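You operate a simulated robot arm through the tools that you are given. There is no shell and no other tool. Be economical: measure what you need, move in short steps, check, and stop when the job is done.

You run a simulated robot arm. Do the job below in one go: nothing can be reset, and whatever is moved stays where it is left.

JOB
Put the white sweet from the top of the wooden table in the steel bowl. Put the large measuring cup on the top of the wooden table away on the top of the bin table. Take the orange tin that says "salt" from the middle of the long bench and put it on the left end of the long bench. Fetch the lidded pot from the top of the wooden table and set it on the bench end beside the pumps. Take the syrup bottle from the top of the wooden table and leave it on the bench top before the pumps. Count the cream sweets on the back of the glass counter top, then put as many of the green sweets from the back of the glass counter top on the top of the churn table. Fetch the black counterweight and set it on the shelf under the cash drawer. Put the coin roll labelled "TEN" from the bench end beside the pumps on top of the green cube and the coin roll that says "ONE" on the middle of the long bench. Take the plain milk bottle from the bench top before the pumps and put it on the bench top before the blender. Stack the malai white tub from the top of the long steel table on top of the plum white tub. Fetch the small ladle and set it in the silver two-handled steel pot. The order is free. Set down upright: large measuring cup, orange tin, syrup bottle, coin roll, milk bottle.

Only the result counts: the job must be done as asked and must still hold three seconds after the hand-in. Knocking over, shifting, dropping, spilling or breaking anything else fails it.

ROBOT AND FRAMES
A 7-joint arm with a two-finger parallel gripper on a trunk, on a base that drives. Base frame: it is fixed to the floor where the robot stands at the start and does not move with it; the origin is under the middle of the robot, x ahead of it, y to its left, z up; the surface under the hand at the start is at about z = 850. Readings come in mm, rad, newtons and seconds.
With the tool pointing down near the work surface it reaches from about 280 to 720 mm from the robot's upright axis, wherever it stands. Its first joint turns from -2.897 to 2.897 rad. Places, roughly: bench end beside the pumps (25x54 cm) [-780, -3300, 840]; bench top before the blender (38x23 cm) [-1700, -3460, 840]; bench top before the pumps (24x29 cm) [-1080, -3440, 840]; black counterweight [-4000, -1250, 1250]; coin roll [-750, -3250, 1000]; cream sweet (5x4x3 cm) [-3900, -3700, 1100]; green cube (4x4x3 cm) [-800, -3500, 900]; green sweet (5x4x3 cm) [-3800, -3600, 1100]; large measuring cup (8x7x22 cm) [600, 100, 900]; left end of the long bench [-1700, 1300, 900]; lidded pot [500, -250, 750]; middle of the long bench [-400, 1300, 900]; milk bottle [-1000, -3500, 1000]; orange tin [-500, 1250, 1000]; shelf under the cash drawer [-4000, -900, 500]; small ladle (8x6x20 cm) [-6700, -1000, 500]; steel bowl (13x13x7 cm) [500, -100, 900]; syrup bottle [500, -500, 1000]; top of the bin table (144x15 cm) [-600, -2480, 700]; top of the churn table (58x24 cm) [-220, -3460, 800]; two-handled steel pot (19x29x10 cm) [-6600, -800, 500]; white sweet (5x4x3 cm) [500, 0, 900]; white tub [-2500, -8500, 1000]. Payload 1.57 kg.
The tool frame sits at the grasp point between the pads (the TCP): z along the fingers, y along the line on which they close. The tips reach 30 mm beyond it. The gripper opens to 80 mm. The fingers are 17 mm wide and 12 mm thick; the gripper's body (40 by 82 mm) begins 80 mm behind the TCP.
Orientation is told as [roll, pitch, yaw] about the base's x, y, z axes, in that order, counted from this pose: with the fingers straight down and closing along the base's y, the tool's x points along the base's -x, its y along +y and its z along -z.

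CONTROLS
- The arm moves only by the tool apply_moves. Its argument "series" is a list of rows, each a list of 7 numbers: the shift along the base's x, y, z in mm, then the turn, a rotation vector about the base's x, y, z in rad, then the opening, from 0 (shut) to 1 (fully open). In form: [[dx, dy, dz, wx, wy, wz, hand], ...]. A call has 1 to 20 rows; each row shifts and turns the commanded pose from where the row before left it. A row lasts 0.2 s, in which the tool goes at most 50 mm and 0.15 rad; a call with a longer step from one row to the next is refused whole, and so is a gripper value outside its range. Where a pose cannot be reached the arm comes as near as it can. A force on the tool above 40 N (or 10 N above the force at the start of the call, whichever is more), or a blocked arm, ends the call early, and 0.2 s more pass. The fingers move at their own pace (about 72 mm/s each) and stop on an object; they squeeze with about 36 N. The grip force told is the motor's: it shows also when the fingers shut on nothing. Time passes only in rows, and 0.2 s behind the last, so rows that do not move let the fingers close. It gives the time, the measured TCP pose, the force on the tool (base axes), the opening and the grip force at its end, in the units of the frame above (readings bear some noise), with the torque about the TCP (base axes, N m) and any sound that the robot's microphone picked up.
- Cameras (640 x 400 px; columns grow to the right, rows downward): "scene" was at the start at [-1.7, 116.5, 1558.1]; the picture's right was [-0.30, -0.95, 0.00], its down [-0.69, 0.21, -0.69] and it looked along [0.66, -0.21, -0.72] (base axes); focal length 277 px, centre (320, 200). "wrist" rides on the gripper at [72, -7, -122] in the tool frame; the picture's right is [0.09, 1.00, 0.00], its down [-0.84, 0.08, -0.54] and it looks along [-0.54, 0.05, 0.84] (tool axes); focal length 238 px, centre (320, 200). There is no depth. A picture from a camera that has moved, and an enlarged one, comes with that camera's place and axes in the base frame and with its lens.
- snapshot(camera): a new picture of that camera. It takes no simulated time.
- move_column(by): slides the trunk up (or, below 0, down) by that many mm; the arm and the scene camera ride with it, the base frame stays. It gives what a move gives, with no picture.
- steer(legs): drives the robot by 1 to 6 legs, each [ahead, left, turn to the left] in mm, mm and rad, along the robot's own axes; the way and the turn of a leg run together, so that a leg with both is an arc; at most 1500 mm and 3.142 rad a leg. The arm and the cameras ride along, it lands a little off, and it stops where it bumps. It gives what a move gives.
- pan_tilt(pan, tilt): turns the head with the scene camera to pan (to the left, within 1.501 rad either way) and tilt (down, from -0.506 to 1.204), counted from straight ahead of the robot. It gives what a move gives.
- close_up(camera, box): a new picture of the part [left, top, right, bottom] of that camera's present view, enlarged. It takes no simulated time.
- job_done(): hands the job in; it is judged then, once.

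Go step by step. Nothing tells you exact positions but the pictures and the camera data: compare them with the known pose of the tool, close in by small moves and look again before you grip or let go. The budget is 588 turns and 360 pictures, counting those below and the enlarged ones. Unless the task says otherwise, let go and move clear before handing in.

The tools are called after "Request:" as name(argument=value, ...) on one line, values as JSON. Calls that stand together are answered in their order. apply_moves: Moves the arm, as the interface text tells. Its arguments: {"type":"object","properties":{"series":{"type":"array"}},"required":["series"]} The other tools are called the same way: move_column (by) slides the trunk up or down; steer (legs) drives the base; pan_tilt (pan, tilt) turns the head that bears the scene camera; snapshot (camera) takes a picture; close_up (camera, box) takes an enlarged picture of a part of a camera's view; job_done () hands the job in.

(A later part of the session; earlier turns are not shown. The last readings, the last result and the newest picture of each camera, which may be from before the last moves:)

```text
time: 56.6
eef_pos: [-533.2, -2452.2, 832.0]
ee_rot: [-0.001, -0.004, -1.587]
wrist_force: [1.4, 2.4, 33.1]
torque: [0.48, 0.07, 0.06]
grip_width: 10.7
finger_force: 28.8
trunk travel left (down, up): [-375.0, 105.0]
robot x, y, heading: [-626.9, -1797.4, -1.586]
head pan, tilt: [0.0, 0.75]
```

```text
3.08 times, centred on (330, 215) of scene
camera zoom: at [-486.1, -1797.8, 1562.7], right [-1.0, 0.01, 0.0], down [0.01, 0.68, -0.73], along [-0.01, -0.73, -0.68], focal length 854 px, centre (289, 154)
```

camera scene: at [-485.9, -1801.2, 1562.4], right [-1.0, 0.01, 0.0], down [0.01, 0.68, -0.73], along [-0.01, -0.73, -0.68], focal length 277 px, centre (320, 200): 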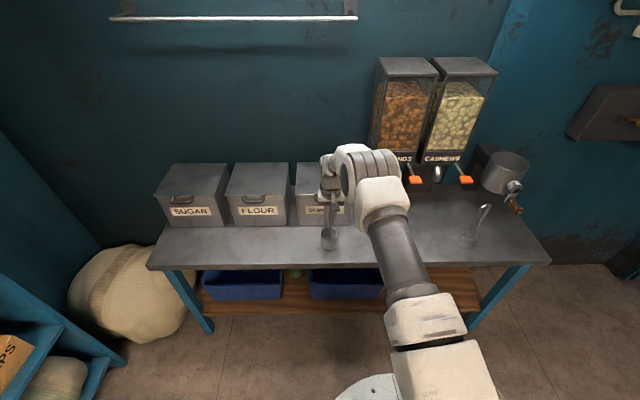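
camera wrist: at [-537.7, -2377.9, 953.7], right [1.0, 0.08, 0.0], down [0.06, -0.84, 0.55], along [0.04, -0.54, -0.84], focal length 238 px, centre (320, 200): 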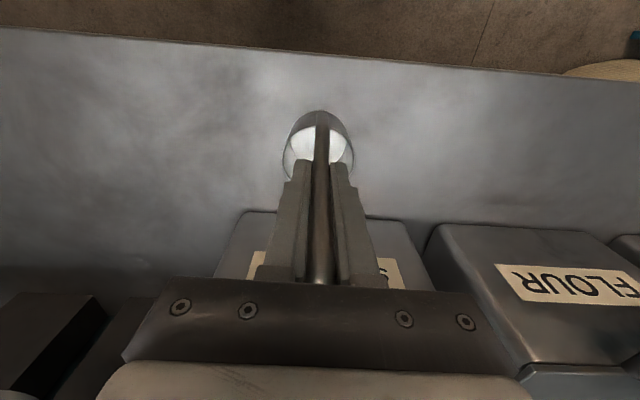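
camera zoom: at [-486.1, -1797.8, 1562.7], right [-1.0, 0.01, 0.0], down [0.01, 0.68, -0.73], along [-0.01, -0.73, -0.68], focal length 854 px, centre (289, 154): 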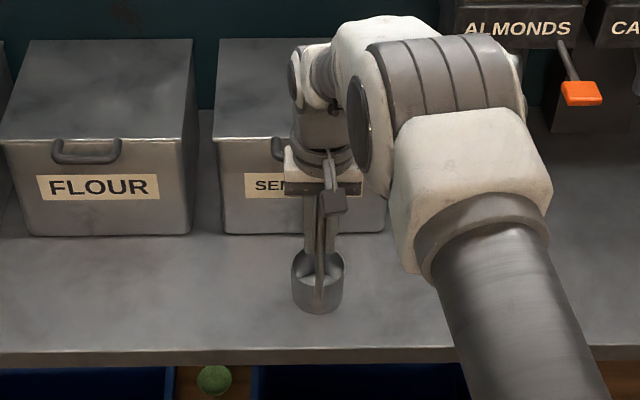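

Request:
apply_moves(series=[[0, 0, 2, 0, 0, 0, 0], [0, 0, 0, 0, 0, 0, 0.2], [0, 0, 0, 0, 0, 0, 0.4], [0, 0, 0, 0, 0, 0, 0.5], [0, 0, 20, 0, 0, 0, 0.5], [0, 0, 40, 0, 0, 0, 0.5], [0, 0, 45, 0, 0, 0, 0.5], [0, 0, 45, 0, 0, 0, 0.5], [0, 0, 45, 0, 0, 0, 0.5], [0, 0, 45, 0, 0, 0, 0.5], [0, 45, 0, 0, 0, 0, 0.5]])

Request:
close_up(camera="scene", box=[240, 150, 420, 280])

```text
time: 59.0
eef_pos: [-533.8, -2403.4, 1070.9]
ee_rot: [0.0, 0.0, -1.586]
wrist_force: [0.6, -1.2, 0.0]
torque: [0.04, 0.02, -0.02]
grip_width: 39.9
finger_force: 0.2
trunk travel left (down, up): [-375.0, 105.0]
robot x, y, heading: [-629.1, -1795.9, -1.584]
head pan, tilt: [0.0, 0.75]
```

```text
3.08 times, centred on (330, 215) of scene
camera zoom: at [-485.9, -1800.9, 1562.4], right [-1.0, 0.01, 0.0], down [0.01, 0.68, -0.73], along [-0.01, -0.73, -0.68], focal length 854 px, centre (289, 154)
```

zoom: 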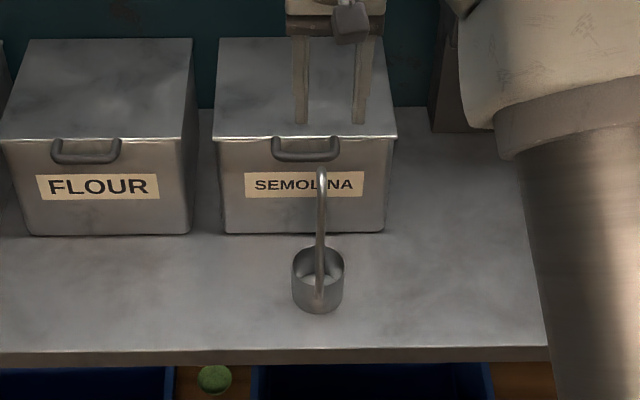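

The cup stands upright. Next the syrup bottle: I retract and drive back to the wooden table's right part.

Request:
apply_moves(series=[[0, 45, 15, 0, 0, 0, 1], [0, 45, 15, 0, 0, 0, 1], [0, 45, 15, 0, 0, 0, 1], [0, 45, 15, 0, 0, 0, 1], [0, 25, 15, 0, 0, 0, 1]])

Request:
steer(legs=[[-1450, 0, 0], [0, 0, 1.586], [600, 0, 0]])

Request:
pan_tilt(pan=0.0, tilt=0.75)

Request:
snapshot(camera="scene")

Request:
snapshot(camera="wrist")

```text
time: 60.2
eef_pos: [-534.0, -2200.4, 1146.5]
ee_rot: [-0.001, -0.001, -1.588]
wrist_force: [-0.2, -1.0, 0.0]
torque: [-0.02, 0.02, 0.02]
grip_width: 80.2
finger_force: 0.0
trunk travel left (down, up): [-375.0, 105.0]
robot x, y, heading: [-627.2, -1799.0, -1.583]
head pan, tilt: [0.0, 0.75]
```

```text
time: 79.0
eef_pos: [371.0, -207.6, 1146.3]
ee_rot: [-0.001, -0.001, 0.053]
wrist_force: [1.0, 0.8, 0.4]
torque: [-0.01, 0.04, -0.01]
grip_width: 80.0
finger_force: 0.1
trunk travel left (down, up): [-375.0, 105.0]
robot x, y, heading: [-25.5, -323.7, 0.057]
head pan, tilt: [0.0, 0.75]
```

```text
time: 79.6
eef_pos: [371.9, -207.2, 1146.0]
ee_rot: [-0.001, 0.002, 0.053]
wrist_force: [-0.1, 0.1, 0.3]
torque: [0.01, -0.02, -0.05]
grip_width: 79.9
finger_force: 0.0
trunk travel left (down, up): [-375.0, 105.0]
robot x, y, heading: [-25.1, -324.9, 0.056]
head pan, tilt: [0.0, 0.75]
```

```text
318 pictures are left
camera scene: at [-28.7, -186.9, 1562.4], right [0.05, -1.0, 0.0], down [-0.68, -0.04, -0.73], along [0.73, 0.04, -0.68], focal length 277 px, centre (320, 200)
```

scene: 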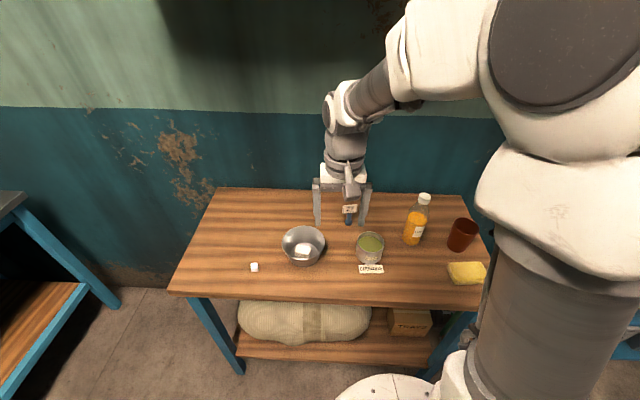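

```text
317 pictures are left
camera wrist: at [300.2, -217.0, 1268.0], right [-0.14, 0.99, 0.0], down [0.83, 0.12, 0.54], along [0.54, 0.08, -0.84], focal length 238 px, centre (320, 200)
```

wrist: 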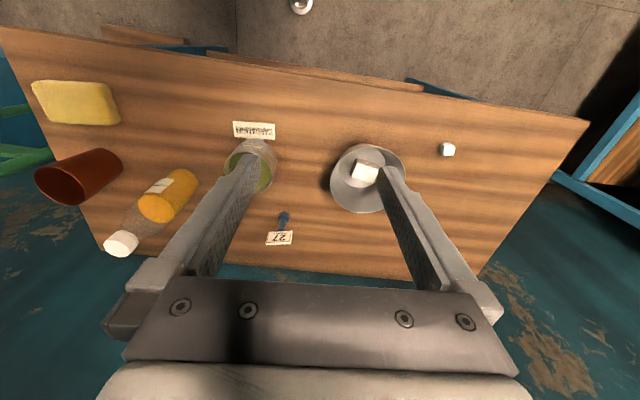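

Request:
close_up(camera="scene", box=[330, 180, 490, 290])

```text
3.64 times, centred on (410, 235) of scene
camera zoom: at [-28.7, -186.9, 1562.4], right [0.05, -1.0, 0.0], down [-0.68, -0.04, -0.73], along [0.73, 0.04, -0.68], focal length 1009 px, centre (-7, 73)
```

zoom: 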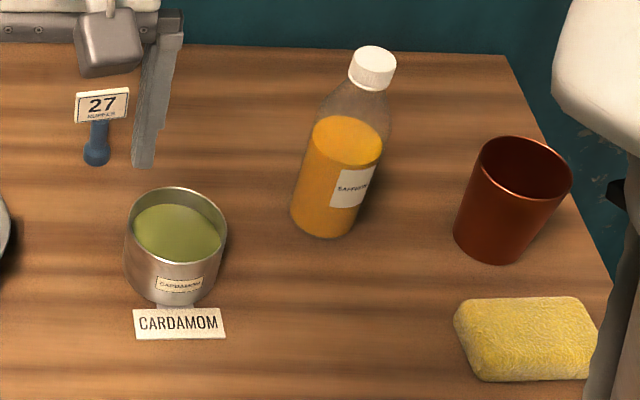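

The bottle stands at about (563, -452), cap top z≈1030. I'll grip it by the cap from above.

Request:
apply_moves(series=[[20, -35, 0, 0, 0, 0, 1], [20, -35, 0, 0, 0, 0, 1], [20, -35, 0, 0, 0, 0, 1], [20, -35, 0, 0, 0, 0, 1], [20, -35, 0, 0, 0, 0, 0.8], [20, -35, 0, 0, 0, 0, 0.8], [0, -35, 0, 0, 0, 0, 0.8], [0, 0, 0, 0, 0, 0, 0.8]])

Request:
snapshot(camera="wrist")

```text
time: 81.4
eef_pos: [491.6, -452.9, 1147.6]
ee_rot: [0.0, -0.001, 0.052]
wrist_force: [-0.6, 0.1, -0.4]
torque: [0.05, 0.05, 0.0]
grip_width: 64.0
finger_force: 0.2
trunk travel left (down, up): [-375.0, 105.0]
robot x, y, heading: [-23.3, -324.4, 0.051]
head pan, tilt: [0.0, 0.75]
```

```text
315 pictures are left
camera wrist: at [421.2, -462.2, 1269.2], right [-0.14, 0.99, 0.0], down [0.83, 0.12, 0.54], along [0.54, 0.08, -0.84], focal length 238 px, centre (320, 200)
```

wrist: 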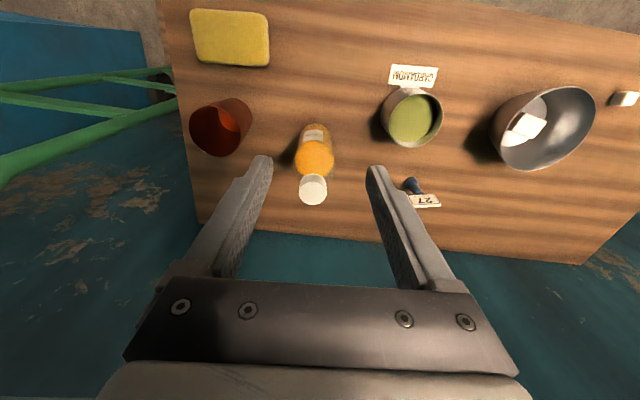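

Request:
apply_moves(series=[[36, 2, 0, 0, 0, 0, 0.8], [35, 1, 0, 0, 0, 0, 0.8], [0, 0, -40, 0, 0, 0, 0.8], [0, 0, -40, 0, 0, 0, 0.8], [0, 0, -35, 0, 0, 0, 0.8], [0, 0, 0, 0, 0, 0, 0.8]])

Request:
snapshot(camera="wrist")

Request:
close_up(camera="scene", box=[350, 150, 480, 260])

```text
time: 82.8
eef_pos: [563.5, -449.6, 1030.9]
ee_rot: [0.0, -0.001, 0.052]
wrist_force: [0.3, 1.1, 0.5]
torque: [0.0, -0.02, -0.01]
grip_width: 64.1
finger_force: 0.0
trunk travel left (down, up): [-375.0, 105.0]
robot x, y, heading: [-26.4, -326.1, 0.056]
head pan, tilt: [0.0, 0.75]
```

```text
314 pictures are left
camera wrist: at [492.4, -459.0, 1152.5], right [-0.14, 0.99, 0.0], down [0.83, 0.12, 0.54], along [0.54, 0.08, -0.84], focal length 238 px, centre (320, 200)
```

wrist: 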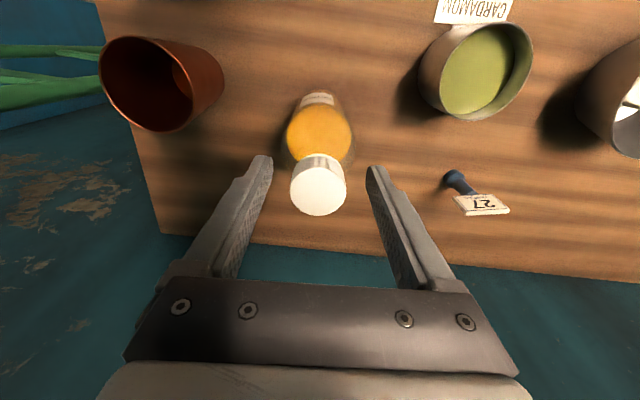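

```text
3.64 times, centred on (415, 205) of scene
camera zoom: at [-28.6, -186.9, 1562.4], right [0.05, -1.0, 0.0], down [-0.68, -0.04, -0.73], along [0.73, 0.04, -0.68], focal length 1009 px, centre (-26, 182)
```

zoom: 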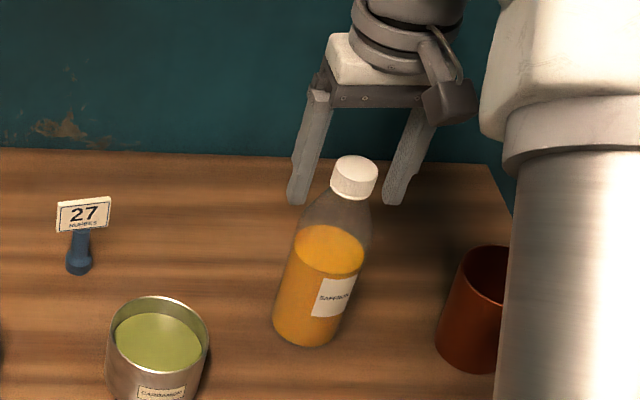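

Request:
apply_moves(series=[[0, 0, -18, 0, 0, 0, 0.8], [0, 0, 0, 0, 0, 0, 0.5], [0, 0, 0, 0, 0, 0, 0.3], [0, 0, 0, 0, 0, 0, 0.3], [0, 0, 15, 0, 0, 0, 0.3], [0, 0, 40, 0, 0, 0, 0.3], [0, 0, 40, 0, 0, 0, 0.3]])

Request:
snapshot(camera="wrist")

```text
time: 84.4
eef_pos: [561.8, -449.9, 1108.8]
ee_rot: [-0.001, -0.002, 0.05]
wrist_force: [-0.3, 0.3, -3.0]
torque: [0.0, -0.03, 0.01]
grip_width: 54.1
finger_force: 36.0
trunk travel left (down, up): [-375.0, 105.0]
robot x, y, heading: [-30.7, -323.5, 0.058]
head pan, tilt: [0.0, 0.75]
```

```text
312 pictures are left
camera wrist: at [491.7, -458.9, 1230.0], right [-0.14, 0.99, 0.0], down [0.83, 0.12, 0.54], along [0.54, 0.08, -0.84], focal length 238 px, centre (320, 200)
```

wrist: 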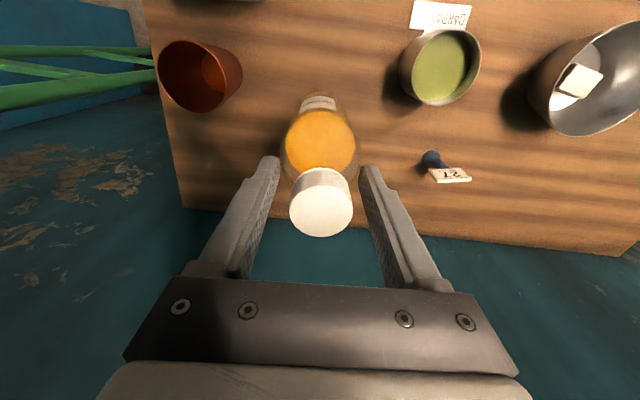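

It gripped the shoulder (54 mm), which could slip. I set it back, and regrip lower on the body.

Request:
apply_moves(series=[[0, 0, -40, 0, 0, 0, 0.3], [0, 0, -40, 0, 0, 0, 0.3], [0, 0, -14, 0, 0, 0, 0.3], [0, 0, 0, 0, 0, 0, 0.3], [0, 0, 0, 0, 0, 0, 0.5], [0, 0, 0, 0, 0, 0, 0.95], [0, 0, 0, 0, 0, 0, 0.95], [0, 0, -24, 0, 0, 0, 0.95], [0, 0, -24, 0, 0, 0, 0.95], [0, 0, 0, 0, 0, 0, 0.95]])

Request:
snapshot(camera="wrist")

```text
time: 86.6
eef_pos: [561.9, -448.7, 966.0]
ee_rot: [0.002, 0.0, 0.054]
wrist_force: [1.4, -0.7, -0.4]
torque: [0.0, 0.04, 0.01]
grip_width: 76.2
finger_force: 0.1
trunk travel left (down, up): [-375.0, 105.0]
robot x, y, heading: [-27.9, -329.3, 0.055]
head pan, tilt: [0.0, 0.75]
```

```text
311 pictures are left
camera wrist: at [491.1, -458.4, 1087.0], right [-0.14, 0.99, 0.0], down [0.83, 0.12, 0.54], along [0.54, 0.08, -0.84], focal length 238 px, centre (320, 200)
```

wrist: 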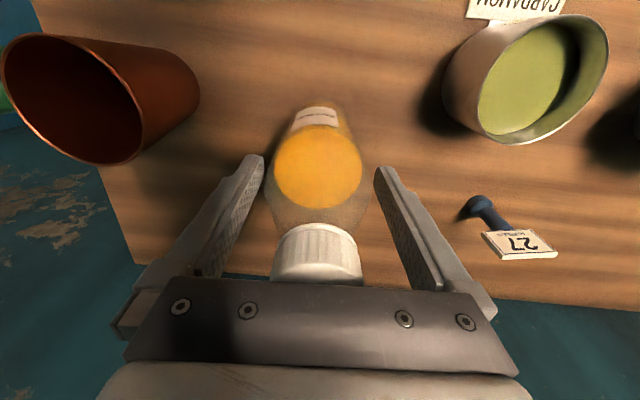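

Request:
apply_moves(series=[[0, 0, 0, 0, 0, 0, 0.7], [0, 0, 0, 0, 0, 0, 0.4], [0, 0, 0, 0, 0, 0, 0.4], [0, 0, 0, 0, 0, 0, 0.4], [0, 0, 10, 0, 0, 0, 0.4], [0, 0, 40, 0, 0, 0, 0.4], [0, 0, 40, 0, 0, 0, 0.4]])

Request:
snapshot(camera="wrist")

Request:
close_up(camera="scene", box=[350, 150, 480, 260])

```text
time: 88.2
eef_pos: [563.6, -451.5, 1057.6]
ee_rot: [-0.001, 0.0, 0.053]
wrist_force: [0.7, -0.6, -3.4]
torque: [-0.01, 0.01, 0.0]
grip_width: 58.9
finger_force: 36.3
trunk travel left (down, up): [-375.0, 105.0]
robot x, y, heading: [-28.4, -329.5, 0.051]
head pan, tilt: [0.0, 0.75]
```

```text
310 pictures are left
camera wrist: at [492.0, -460.9, 1178.1], right [-0.14, 0.99, 0.0], down [0.83, 0.12, 0.54], along [0.54, 0.08, -0.84], focal length 238 px, centre (320, 200)
```

wrist: 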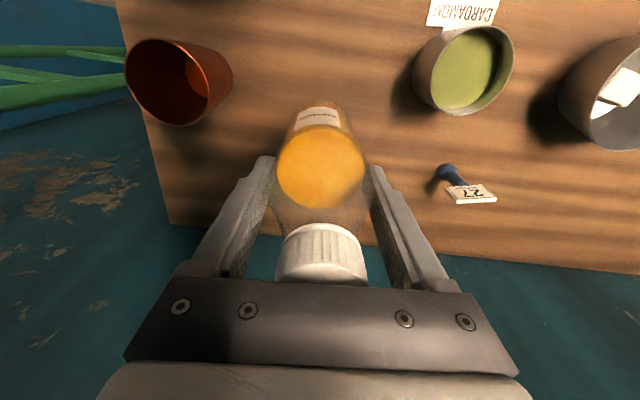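

```text
3.64 times, centred on (415, 205) of scene
camera zoom: at [-28.6, -186.9, 1562.4], right [0.05, -1.0, 0.0], down [-0.68, -0.04, -0.73], along [0.73, 0.04, -0.68], focal length 1009 px, centre (-26, 182)
```

zoom: 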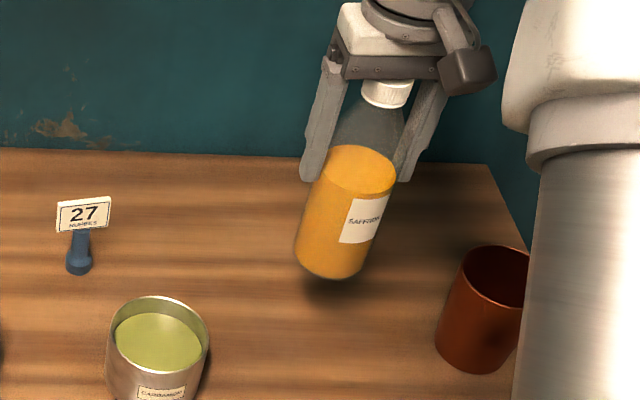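

Bottle held firmly. I raise, retract and drive toward the doorway on the −y side.

Request:
apply_moves(series=[[0, 0, 45, 0, 0, 0, 0.4], [0, 0, 45, 0, 0, 0, 0.4], [-40, 10, 0, 0, 0, 0, 0.4], [-40, 20, 0, 0, 0, 0, 0.4], [-40, 30, 0, 0, 0, 0, 0.4], [-40, 30, 0, 0, 0, 0, 0.4], [0, 30, 0, 0, 0, 0, 0.4]])

Request:
steer(legs=[[-800, 0, 0], [0, 0, -1.626], [1200, 0, 0], [0, -1200, 0]])

Request:
pan_tilt(pan=0.0, tilt=0.35)

Request:
snapshot(camera="scene")

```text
time: 89.8
eef_pos: [401.8, -327.4, 1145.8]
ee_rot: [-0.001, -0.001, 0.051]
wrist_force: [-0.6, 0.3, -3.9]
torque: [-0.03, -0.03, -0.03]
grip_width: 59.1
finger_force: 36.4
trunk travel left (down, up): [-375.0, 105.0]
robot x, y, heading: [-27.2, -323.5, 0.052]
head pan, tilt: [0.0, 0.75]
```

```text
time: 115.5
eef_pos: [-1896.5, -1996.7, 1143.7]
ee_rot: [0.0, 0.004, -1.561]
wrist_force: [0.6, -1.3, -3.3]
torque: [0.02, 0.01, -0.01]
grip_width: 58.8
finger_force: 36.3
trunk travel left (down, up): [-375.0, 105.0]
robot x, y, heading: [-1875.2, -1569.5, -1.561]
head pan, tilt: [0.0, 0.75]
stopped in leg 4: the robot was blocked; the commanded pose is now the measured one
```

```text
time: 116.4
eef_pos: [-1898.1, -1997.7, 1146.0]
ee_rot: [0.001, 0.003, -1.559]
wrist_force: [0.1, 0.3, -3.5]
torque: [0.01, -0.01, -0.03]
grip_width: 58.7
finger_force: 36.0
trunk travel left (down, up): [-375.0, 105.0]
robot x, y, heading: [-1878.0, -1571.3, -1.558]
head pan, tilt: [0.0, 0.351]
```

```text
308 pictures are left
camera scene: at [-1737.6, -1581.0, 1598.0], right [-1.0, -0.01, 0.0], down [0.0, 0.34, -0.94], along [0.01, -0.94, -0.34], focal length 277 px, centre (320, 200)
```

scene: 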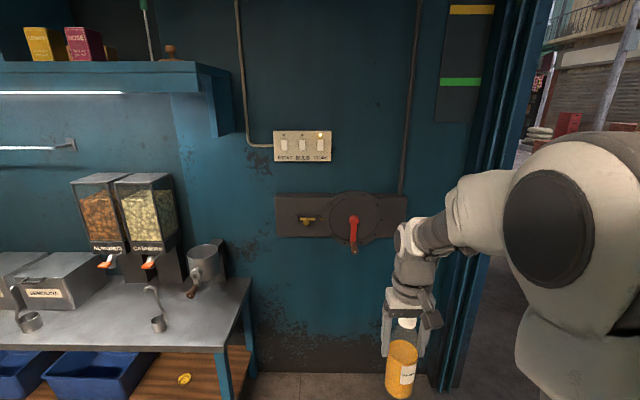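

Something blocked me on the right side. I look there before going on.

Request:
pan_tilt(pan=-1.3, tilt=0.6)

Request:
snapshot(camera="scene")

```text
time: 117.9
eef_pos: [-1896.8, -1997.3, 1145.7]
ee_rot: [-0.001, 0.001, -1.558]
wrist_force: [-0.5, 0.5, -3.9]
torque: [-0.03, 0.03, 0.02]
grip_width: 58.6
finger_force: 36.3
trunk travel left (down, up): [-375.0, 105.0]
robot x, y, heading: [-1878.3, -1573.2, -1.56]
head pan, tilt: [-1.3, 0.6]
```

```text
307 pictures are left
camera scene: at [-1823.7, -1512.7, 1575.3], right [-0.28, 0.96, 0.0], down [0.54, 0.16, -0.83], along [-0.79, -0.23, -0.56], focal length 277 px, centre (320, 200)
```

scene: 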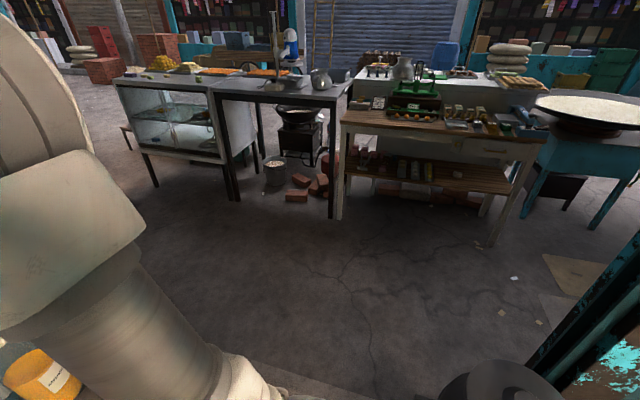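

Request:
pan_tilt(pan=-1.5, tilt=1.1)

Request:
snapshot(camera="scene")

```text
time: 118.8
eef_pos: [-1899.0, -1998.3, 1146.4]
ee_rot: [0.0, 0.002, -1.558]
wrist_force: [-1.4, -0.3, -4.2]
torque: [0.02, -0.01, 0.03]
grip_width: 58.6
finger_force: 35.6
trunk travel left (down, up): [-375.0, 105.0]
robot x, y, heading: [-1878.5, -1565.9, -1.56]
head pan, tilt: [-1.499, 1.1]
```

```text
306 pictures are left
camera scene: at [-1801.8, -1493.3, 1536.7], right [-0.08, 1.0, 0.0], down [0.89, 0.08, -0.45], along [-0.45, -0.04, -0.89], focal length 277 px, centre (320, 200)
```

scene: 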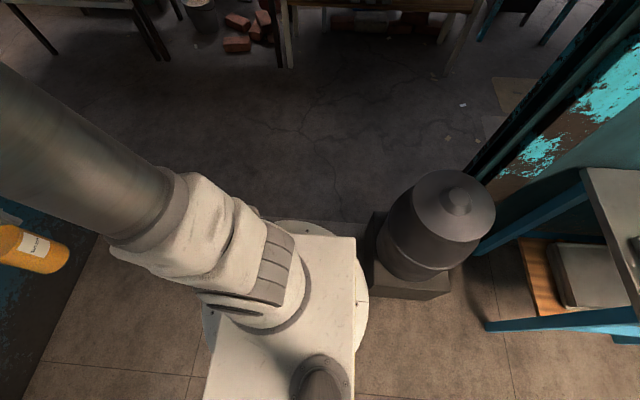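

I had touched a heavy grinder's plinth by the opening (it looks unmoved). I move ahead away from it, then strafe out through the opening and look toward −y.

Request:
steer(legs=[[230, 0, 0], [0, -1000, 0]])

Request:
pan_tilt(pan=0.3, tilt=0.3)

Request:
snapshot(camera="scene")

Request:
pan_tilt(pan=-0.9, tilt=0.3)

Request:
snapshot(camera="scene")

```text
time: 128.3
eef_pos: [-2896.4, -2233.6, 1145.5]
ee_rot: [0.001, 0.004, -1.578]
wrist_force: [0.0, 0.3, -3.0]
torque: [0.0, 0.01, 0.0]
grip_width: 58.7
finger_force: 35.4
trunk travel left (down, up): [-375.0, 105.0]
robot x, y, heading: [-2872.5, -1809.3, -1.581]
head pan, tilt: [-1.499, 1.1]
```

```text
time: 130.1
eef_pos: [-2896.9, -2234.6, 1145.5]
ee_rot: [-0.001, 0.002, -1.576]
wrist_force: [0.1, -0.1, -3.9]
torque: [-0.03, 0.03, -0.01]
grip_width: 58.7
finger_force: 35.5
trunk travel left (down, up): [-375.0, 105.0]
robot x, y, heading: [-2870.6, -1810.7, -1.574]
head pan, tilt: [0.3, 0.3]
```

```text
305 pictures are left
camera scene: at [-2701.7, -1817.3, 1602.7], right [-0.96, -0.29, 0.0], down [-0.09, 0.28, -0.96], along [0.28, -0.91, -0.3], focal length 277 px, centre (320, 200)
```

scene: 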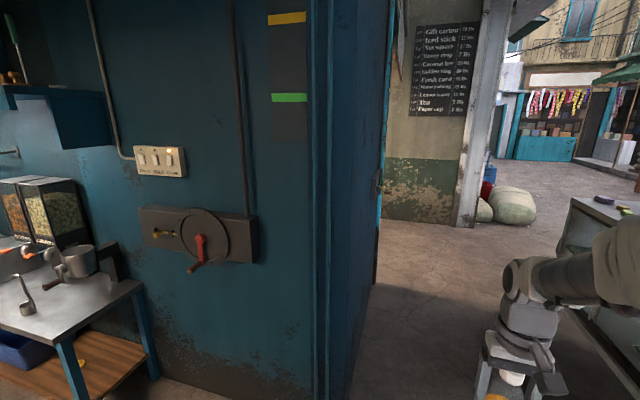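

```text
time: 131.5
eef_pos: [-2896.3, -2234.7, 1146.4]
ee_rot: [0.0, 0.002, -1.575]
wrist_force: [-0.2, 0.6, -3.9]
torque: [-0.04, 0.05, -0.03]
grip_width: 58.7
finger_force: 36.0
trunk travel left (down, up): [-375.0, 105.0]
robot x, y, heading: [-2870.1, -1806.0, -1.574]
head pan, tilt: [-0.901, 0.3]
```

```text
304 pictures are left
camera scene: at [-2802.2, -1785.7, 1602.8], right [-0.62, 0.79, 0.0], down [0.23, 0.18, -0.96], along [-0.75, -0.59, -0.3], focal length 277 px, centre (320, 200)
```

scene: 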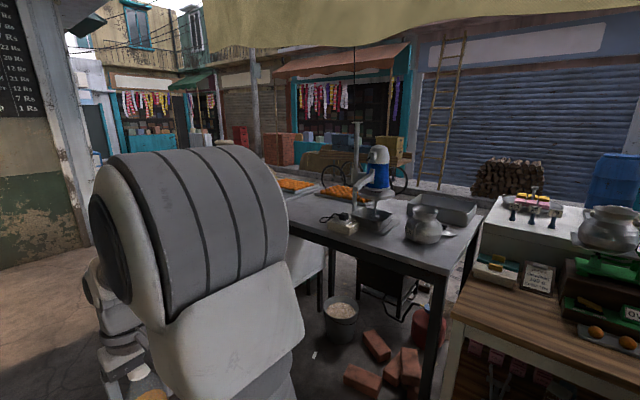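

The partition wall ends near x≈-2400; the pump room must open further along −y. I drive on and look left.

Request:
steer(legs=[[0, -130, 0], [1400, 0, 0]])

Request:
pan_tilt(pan=0.8, tilt=0.3)

Request:
snapshot(camera="scene")

```text
time: 142.2
eef_pos: [-3048.0, -3652.1, 1145.7]
ee_rot: [-0.001, 0.002, -1.586]
wrist_force: [1.1, 0.3, -3.8]
torque: [0.01, 0.0, 0.03]
grip_width: 58.8
finger_force: 36.4
trunk travel left (down, up): [-375.0, 105.0]
robot x, y, heading: [-3018.5, -3225.1, -1.592]
head pan, tilt: [-0.901, 0.3]
```

```text
time: 143.9
eef_pos: [-3046.9, -3651.9, 1146.3]
ee_rot: [0.001, 0.002, -1.585]
wrist_force: [0.1, -0.1, -4.4]
torque: [-0.02, -0.02, -0.02]
grip_width: 58.7
finger_force: 35.8
trunk travel left (down, up): [-375.0, 105.0]
robot x, y, heading: [-3015.8, -3223.0, -1.589]
head pan, tilt: [0.799, 0.3]
```

```text
303 pictures are left
camera scene: at [-2808.2, -3213.5, 1602.8], right [-0.71, -0.71, 0.0], down [-0.21, 0.21, -0.96], along [0.67, -0.68, -0.3], focal length 277 px, centre (320, 200)
```

scene: 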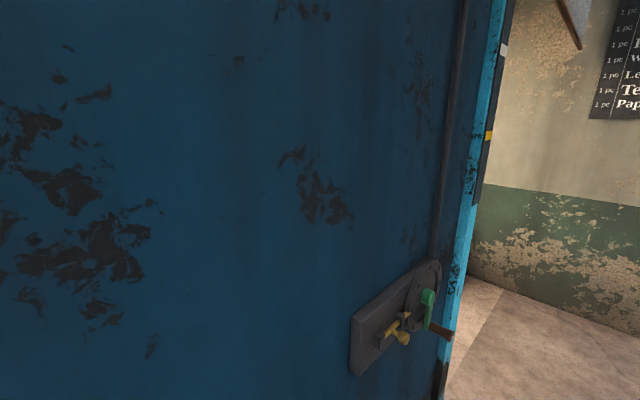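

Request:
steer(legs=[[1450, 0, 0]])

Request:
pan_tilt(pan=1.4, tilt=0.3)

Request:
snapshot(camera="scene")

```text
time: 153.6
eef_pos: [-3094.6, -5109.3, 1146.4]
ee_rot: [0.0, 0.001, -1.609]
wrist_force: [0.6, 0.2, -4.6]
torque: [-0.01, -0.01, -0.02]
grip_width: 58.7
finger_force: 35.8
trunk travel left (down, up): [-375.0, 105.0]
robot x, y, heading: [-3058.0, -4682.8, -1.606]
head pan, tilt: [0.799, 0.3]
```

```text
time: 154.6
eef_pos: [-3093.9, -5109.1, 1146.1]
ee_rot: [0.0, 0.002, -1.609]
wrist_force: [0.2, -0.4, -3.8]
torque: [-0.01, 0.0, 0.01]
grip_width: 58.7
finger_force: 36.1
trunk travel left (down, up): [-375.0, 105.0]
robot x, y, heading: [-3056.6, -4682.6, -1.611]
head pan, tilt: [1.4, 0.3]
```

```text
302 pictures are left
camera scene: at [-2818.9, -4627.9, 1602.8], right [-0.21, -0.98, 0.0], down [-0.29, 0.06, -0.96], along [0.93, -0.2, -0.3], focal length 277 px, centre (320, 200)
```

scene: 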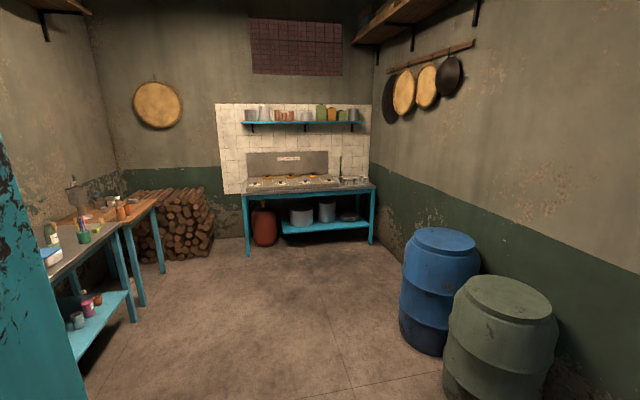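

I see the pump room with benches along its left wall. I turn and drive in.

Request:
steer(legs=[[0, 0, 1.61], [0, -220, 0], [1450, 0, 0]])

Request:
pan_tilt(pan=0.9, tilt=0.3)

Request:
snapshot(camera="scene")

```text
time: 171.2
eef_pos: [-1208.9, -4958.1, 1146.2]
ee_rot: [0.0, 0.001, -0.019]
wrist_force: [-0.6, -0.6, -5.4]
torque: [0.0, 0.0, -0.01]
grip_width: 58.8
finger_force: 36.2
trunk travel left (down, up): [-375.0, 105.0]
robot x, y, heading: [-1637.2, -4930.0, -0.019]
head pan, tilt: [1.4, 0.3]
```

```text
time: 172.1
eef_pos: [-1209.9, -4958.3, 1146.1]
ee_rot: [0.0, 0.002, -0.019]
wrist_force: [0.0, 0.8, -4.1]
torque: [-0.01, 0.02, -0.02]
grip_width: 58.4
finger_force: 35.7
trunk travel left (down, up): [-375.0, 105.0]
robot x, y, heading: [-1637.3, -4927.9, -0.019]
head pan, tilt: [0.901, 0.3]
```

```text
301 pictures are left
camera scene: at [-1652.9, -4713.2, 1602.8], right [0.77, -0.63, 0.0], down [-0.19, -0.23, -0.96], along [0.61, 0.74, -0.3], focal length 277 px, centre (320, 200)
```

scene: 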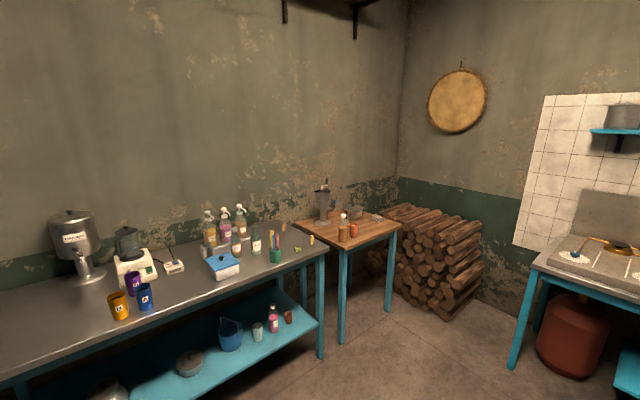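

Request:
close_up(camera="scene", box=[190, 170, 350, 290])

Request:
close_up(camera="scene", box=[40, 190, 240, 340])

```text
3.33 times, centred on (270, 230) of scene
camera zoom: at [-1652.9, -4713.2, 1602.8], right [0.77, -0.63, 0.0], down [-0.19, -0.23, -0.96], along [0.61, 0.74, -0.3], focal length 925 px, centre (487, 100)
```

zoom: 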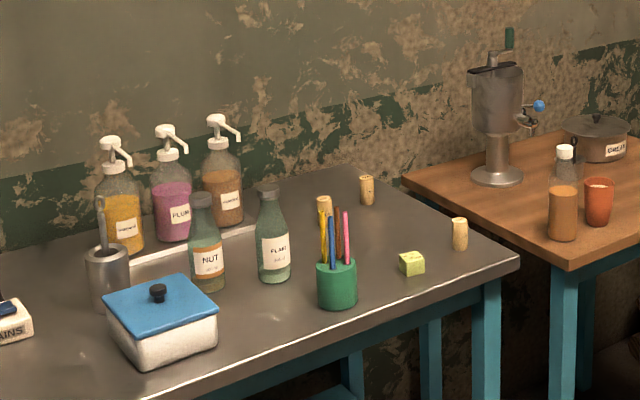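

```text
2.67 times, centred on (140, 265) of scene
camera zoom: at [-1652.9, -4713.2, 1602.8], right [0.77, -0.63, 0.0], down [-0.19, -0.23, -0.96], along [0.61, 0.74, -0.3], focal length 740 px, centre (800, 27)
```

zoom: 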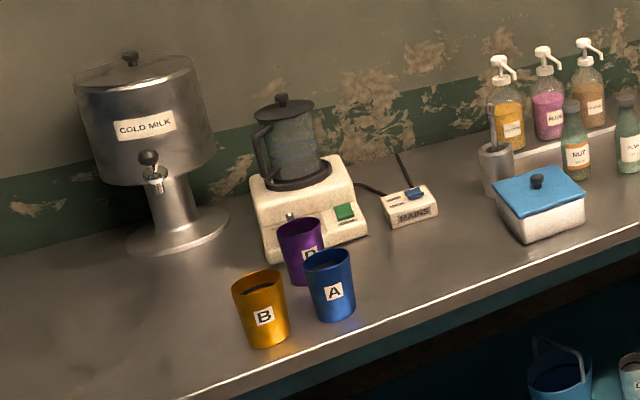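

I see the NUT and PLAIN bottles, the green cube, three coin rolls. I drive to stand before the pumps facing the bench.

Request:
steer(legs=[[0, 0, 1.59], [0, -620, 0], [880, 0, 0]])

Request:
pan_tilt(pan=0.0, tilt=0.6)

Request:
snapshot(camera="scene")

Request:
snapshot(camera="wrist")

```text
time: 188.1
eef_pos: [-976.3, -3619.6, 1146.3]
ee_rot: [0.0, 0.003, 1.56]
wrist_force: [0.0, 1.0, -3.8]
torque: [0.0, -0.05, 0.02]
grip_width: 58.4
finger_force: 36.0
trunk travel left (down, up): [-375.0, 105.0]
robot x, y, heading: [-1006.0, -4047.2, 1.555]
head pan, tilt: [0.901, 0.3]
```

```text
time: 189.3
eef_pos: [-975.7, -3619.5, 1145.9]
ee_rot: [0.0, 0.003, 1.559]
wrist_force: [0.1, -0.1, -3.2]
torque: [0.04, 0.0, -0.02]
grip_width: 58.9
finger_force: 36.1
trunk travel left (down, up): [-375.0, 105.0]
robot x, y, heading: [-1004.2, -4048.4, 1.564]
head pan, tilt: [0.0, 0.6]
```

```text
298 pictures are left
camera scene: at [-1142.9, -4036.1, 1575.3], right [1.0, -0.01, 0.0], down [-0.01, -0.56, -0.83], along [0.01, 0.83, -0.56], focal length 277 px, centre (320, 200)
```

scene: 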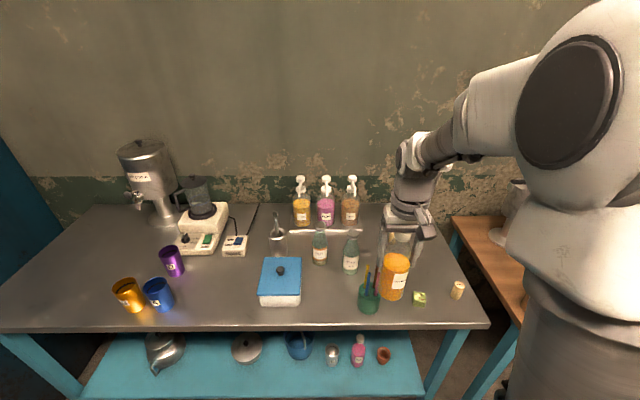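

```text
297 pictures are left
camera wrist: at [-970.0, -3691.1, 1267.1], right [-1.0, -0.08, 0.0], down [-0.07, 0.84, 0.54], along [-0.04, 0.54, -0.84], focal length 238 px, centre (320, 200)
```

wrist: 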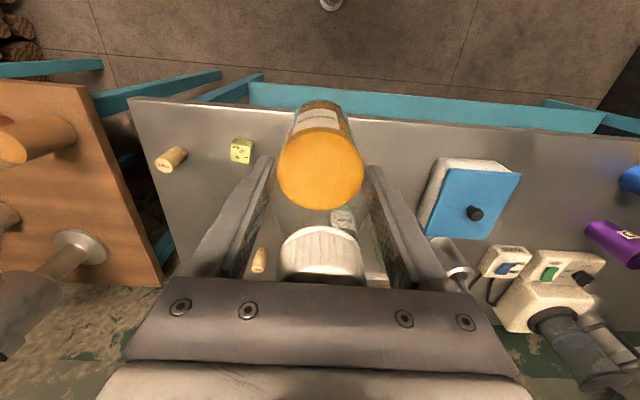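

The free spot before the pumps is about (-1100, -3490), between box, bottles and pencil cup. I move there and lower part way.

Request:
apply_moves(series=[[-42, 0, 0, 0, 0, 0, 0.4], [-42, 0, 0, 0, 0, 0, 0.4], [-41, 0, 0, 0, 0, 0, 0.4], [0, 43, 0, 0, 0, 0, 0.4], [0, 43, 0, 0, 0, 0, 0.4], [0, 44, 0, 0, 0, 0, 0.4], [0, 0, -45, 0, 0, 0, 0.4], [0, 0, -45, 0, 0, 0, 0.4], [0, 0, -45, 0, 0, 0, 0.4], [0, 0, -25, 0, 0, 0, 0.4], [0, 0, 0, 0, 0, 0, 0.4]])

Request:
snapshot(camera="scene")

Request:
snapshot(camera="wrist")

```text
time: 191.7
eef_pos: [-1101.2, -3489.2, 985.7]
ee_rot: [0.0, 0.002, 1.561]
wrist_force: [0.9, -0.9, -3.6]
torque: [-0.02, 0.01, 0.0]
grip_width: 58.8
finger_force: 36.6
trunk travel left (down, up): [-375.0, 105.0]
robot x, y, heading: [-1005.7, -4045.0, 1.56]
head pan, tilt: [0.0, 0.6]
```

```text
296 pictures are left
camera scene: at [-1142.9, -4036.0, 1575.3], right [1.0, -0.01, 0.0], down [-0.01, -0.57, -0.82], along [0.01, 0.82, -0.57], focal length 277 px, centre (320, 200)
```

scene: 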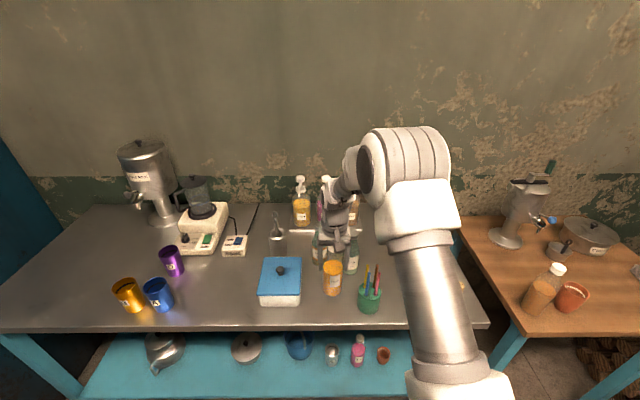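

```text
295 pictures are left
camera wrist: at [-1095.2, -3560.1, 1107.4], right [-1.0, -0.08, 0.0], down [-0.07, 0.84, 0.54], along [-0.04, 0.54, -0.84], focal length 238 px, centre (320, 200)
```

wrist: 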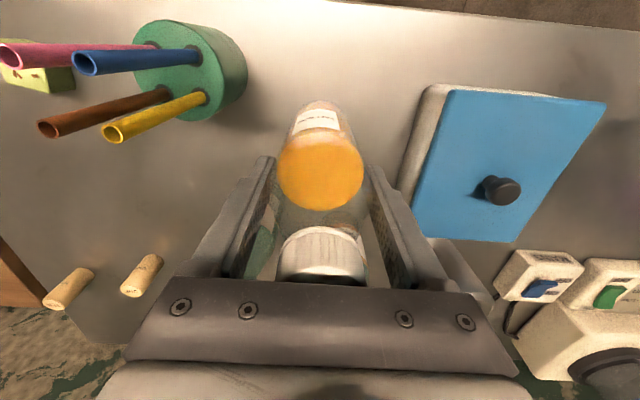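

Request:
apply_moves(series=[[0, 0, -15, 0, 0, 0, 0.4], [0, 0, -5, 0, 0, 0, 0.4], [0, 0, -3, 0, 0, 0, 0.4], [0, 0, -3, 0, 0, 0, 0.4], [0, 0, -3, 0, 0, 0, 0.4], [0, 0, -3, 0, 0, 0, 0.4], [0, 0, -3, 0, 0, 0, 0.4], [0, 0, -3, 0, 0, 0, 0.4], [0, 0, -3, 0, 0, 0, 0.4], [0, 0, -3, 0, 0, 0, 0.4]])

```text
time: 193.0
eef_pos: [-1101.4, -3486.0, 961.7]
ee_rot: [0.001, -0.013, 1.557]
wrist_force: [0.6, -2.4, 15.6]
torque: [-0.61, -0.37, -0.02]
grip_width: 58.4
finger_force: 36.3
trunk travel left (down, up): [-375.0, 105.0]
robot x, y, heading: [-1006.4, -4046.7, 1.558]
head pan, tilt: [0.0, 0.6]
stopped in row 6: the force on the tool passed its limit at 49 N (the readings are from after the stop); the commanded pose is now the measured one
```

Request:
snapshot(camera="wrist")

Request:
close_up(camera="scene", box=[270, 200, 400, 330])

```text
294 pictures are left
camera wrist: at [-1094.6, -3559.5, 1082.4], right [-1.0, -0.08, 0.0], down [-0.07, 0.83, 0.55], along [-0.04, 0.55, -0.83], focal length 238 px, centre (320, 200)
```

wrist: 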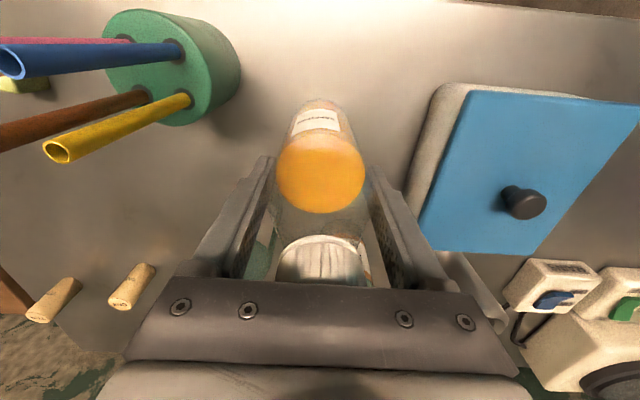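

```text
3.08 times, centred on (335, 265) of scene
camera zoom: at [-1142.6, -4037.8, 1575.0], right [1.0, -0.01, 0.0], down [-0.01, -0.56, -0.83], along [0.01, 0.83, -0.56], focal length 854 px, centre (274, 0)
```

zoom: 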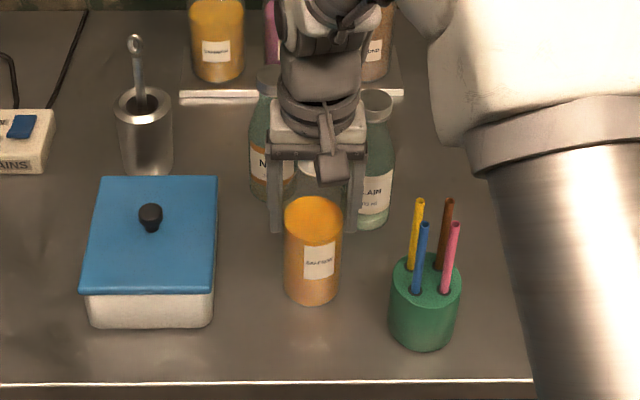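

The bottle rests on the bench. I open and rise.

Request:
apply_moves(series=[[0, 0, 1, 0, 0, 0, 0.4], [0, 0, 0, 0, 0, 0, 0.7], [0, 0, 0, 0, 0, 0, 0.9], [0, 0, 0, 0, 0, 0, 0.9], [0, 0, 30, 0, 0, 0, 0.9], [0, 0, 45, 0, 0, 0, 0.9], [0, 0, 45, 0, 0, 0, 0.9], [0, 0, 45, 0, 0, 0, 0.9]])

Request:
snapshot(camera="wrist")

Request:
snapshot(camera="scene")

```text
time: 194.8
eef_pos: [-1101.2, -3485.7, 1124.7]
ee_rot: [0.001, -0.006, 1.56]
wrist_force: [1.4, -0.2, -0.1]
torque: [0.03, -0.01, -0.02]
grip_width: 72.2
finger_force: 0.1
trunk travel left (down, up): [-375.0, 105.0]
robot x, y, heading: [-1004.9, -4045.4, 1.562]
head pan, tilt: [0.0, 0.6]
```

```text
292 pictures are left
camera wrist: at [-1094.9, -3558.0, 1244.3], right [-1.0, -0.08, 0.0], down [-0.07, 0.83, 0.55], along [-0.04, 0.55, -0.84], focal length 238 px, centre (320, 200)
```

wrist: 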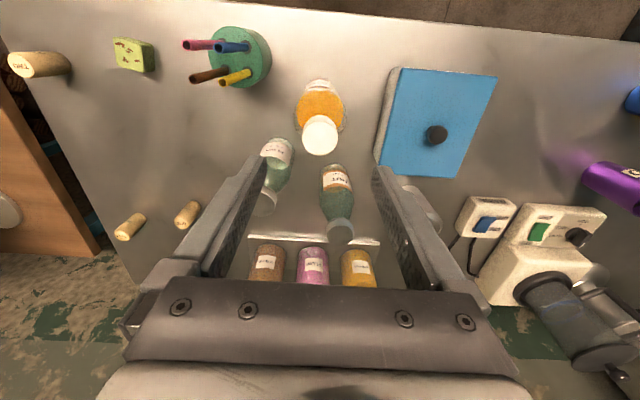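

```text
291 pictures are left
camera scene: at [-1142.8, -4036.4, 1575.2], right [1.0, -0.01, 0.0], down [-0.01, -0.56, -0.83], along [0.01, 0.83, -0.56], focal length 277 px, centre (320, 200)
```

scene: 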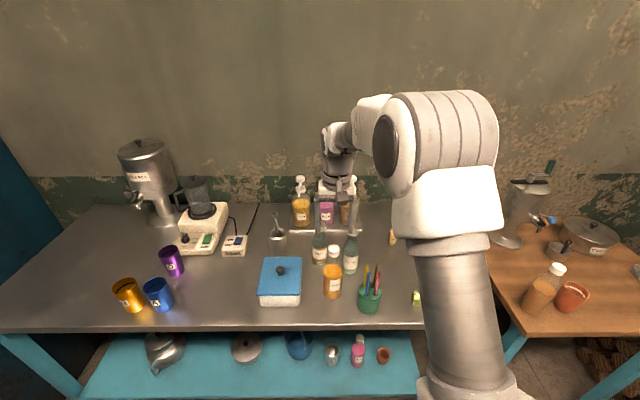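

The bottle stands upright. Now I read the coin rolls' labels.

Request:
close_up(camera="wrist", box=[0, 30, 160, 130])

Request:
close_up(camera="wrist", box=[100, 120, 340, 270])

```text
4.00 times, centred on (80, 80) of wrist
camera zoom: at [-1094.9, -3558.0, 1244.3], right [-1.0, -0.08, 0.0], down [-0.07, 0.83, 0.55], along [-0.04, 0.55, -0.84], focal length 953 px, centre (1280, 680)
```

zoom: 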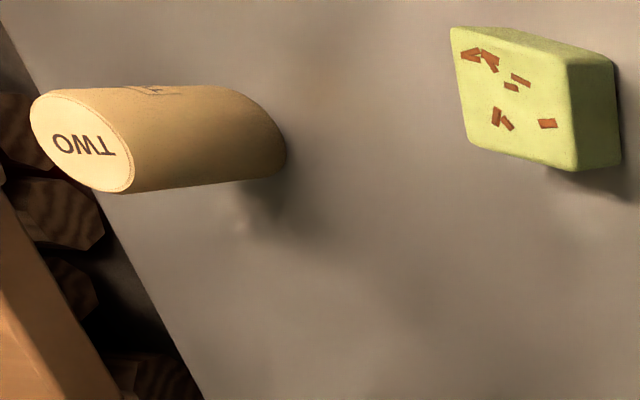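

```text
2.67 times, centred on (220, 195) of wrist
camera zoom: at [-1094.9, -3558.0, 1244.3], right [-1.0, -0.08, 0.0], down [-0.07, 0.83, 0.55], along [-0.04, 0.55, -0.84], focal length 636 px, centre (587, 213)
```

zoom: 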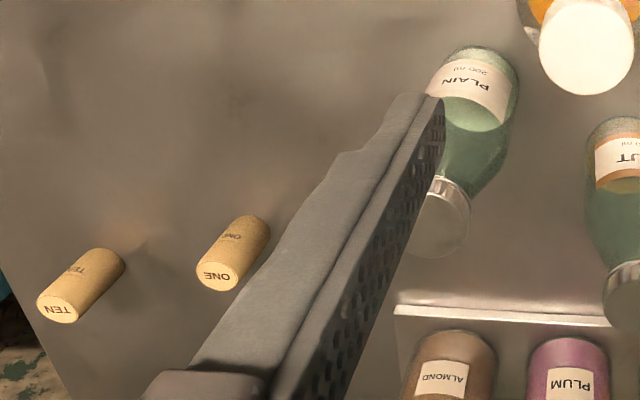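

TEN is at about (-745, -3222), ONE at (-864, -3266), tops z≈905. They're out of reach, so I strafe right and go closer.

Request:
steer(legs=[[0, -215, 0], [120, 0, 0]])

Request:
snapshot(camera="wrist")

Request:
snapshot(camera="scene")

```text
time: 198.1
eef_pos: [-885.5, -3370.7, 1124.0]
ee_rot: [0.002, -0.008, 1.559]
wrist_force: [0.0, -0.1, 0.0]
torque: [-0.02, -0.04, 0.03]
grip_width: 72.0
finger_force: 0.0
trunk travel left (down, up): [-375.0, 105.0]
robot x, y, heading: [-788.8, -3930.3, 1.558]
head pan, tilt: [0.0, 0.6]
```

```text
288 pictures are left
camera wrist: at [-878.7, -3442.1, 1244.0], right [-1.0, -0.08, 0.0], down [-0.07, 0.83, 0.55], along [-0.04, 0.55, -0.84], focal length 238 px, centre (320, 200)
```

wrist: 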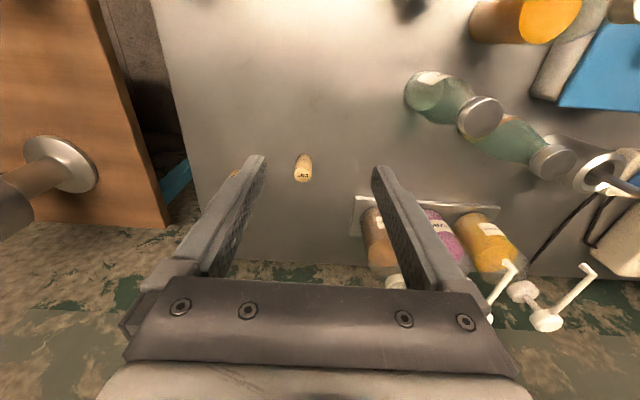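

```text
287 pictures are left
camera scene: at [-926.7, -3920.6, 1575.3], right [1.0, -0.01, 0.0], down [-0.01, -0.57, -0.82], along [0.01, 0.82, -0.57], focal length 277 px, centre (320, 200)
```

scene: 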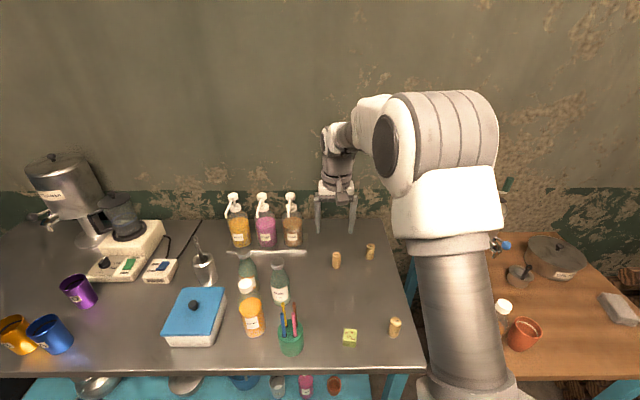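

First TEN: I move above it and look.

Request:
apply_moves(series=[[28, 20, -25, 0, 0, 0, 0.8], [28, 20, -25, 0, 0, 0, 0.8], [28, 20, -25, 0, 0, 0, 0.8], [28, 20, -25, 0, 0, 0, 0.8], [28, 20, -24, 0, 0, 0, 0.8], [0, 0, 0, 0, 0, 0, 0.8]])

Request:
snapshot(camera="wrist")

```text
time: 199.5
eef_pos: [-746.3, -3268.5, 997.6]
ee_rot: [0.002, -0.006, 1.558]
wrist_force: [-0.2, -0.2, -0.7]
torque: [0.0, -0.02, 0.04]
grip_width: 63.9
finger_force: 0.0
trunk travel left (down, up): [-375.0, 105.0]
robot x, y, heading: [-788.9, -3929.6, 1.555]
head pan, tilt: [0.0, 0.6]
```

```text
286 pictures are left
camera wrist: at [-740.4, -3341.4, 1118.9], right [-1.0, -0.08, 0.0], down [-0.07, 0.83, 0.55], along [-0.04, 0.55, -0.84], focal length 238 px, centre (320, 200)
```

wrist: 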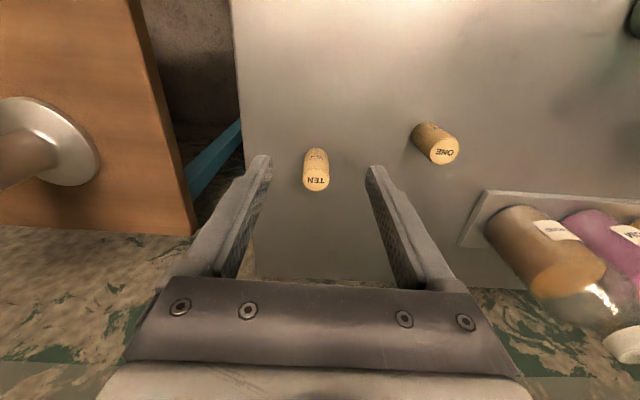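

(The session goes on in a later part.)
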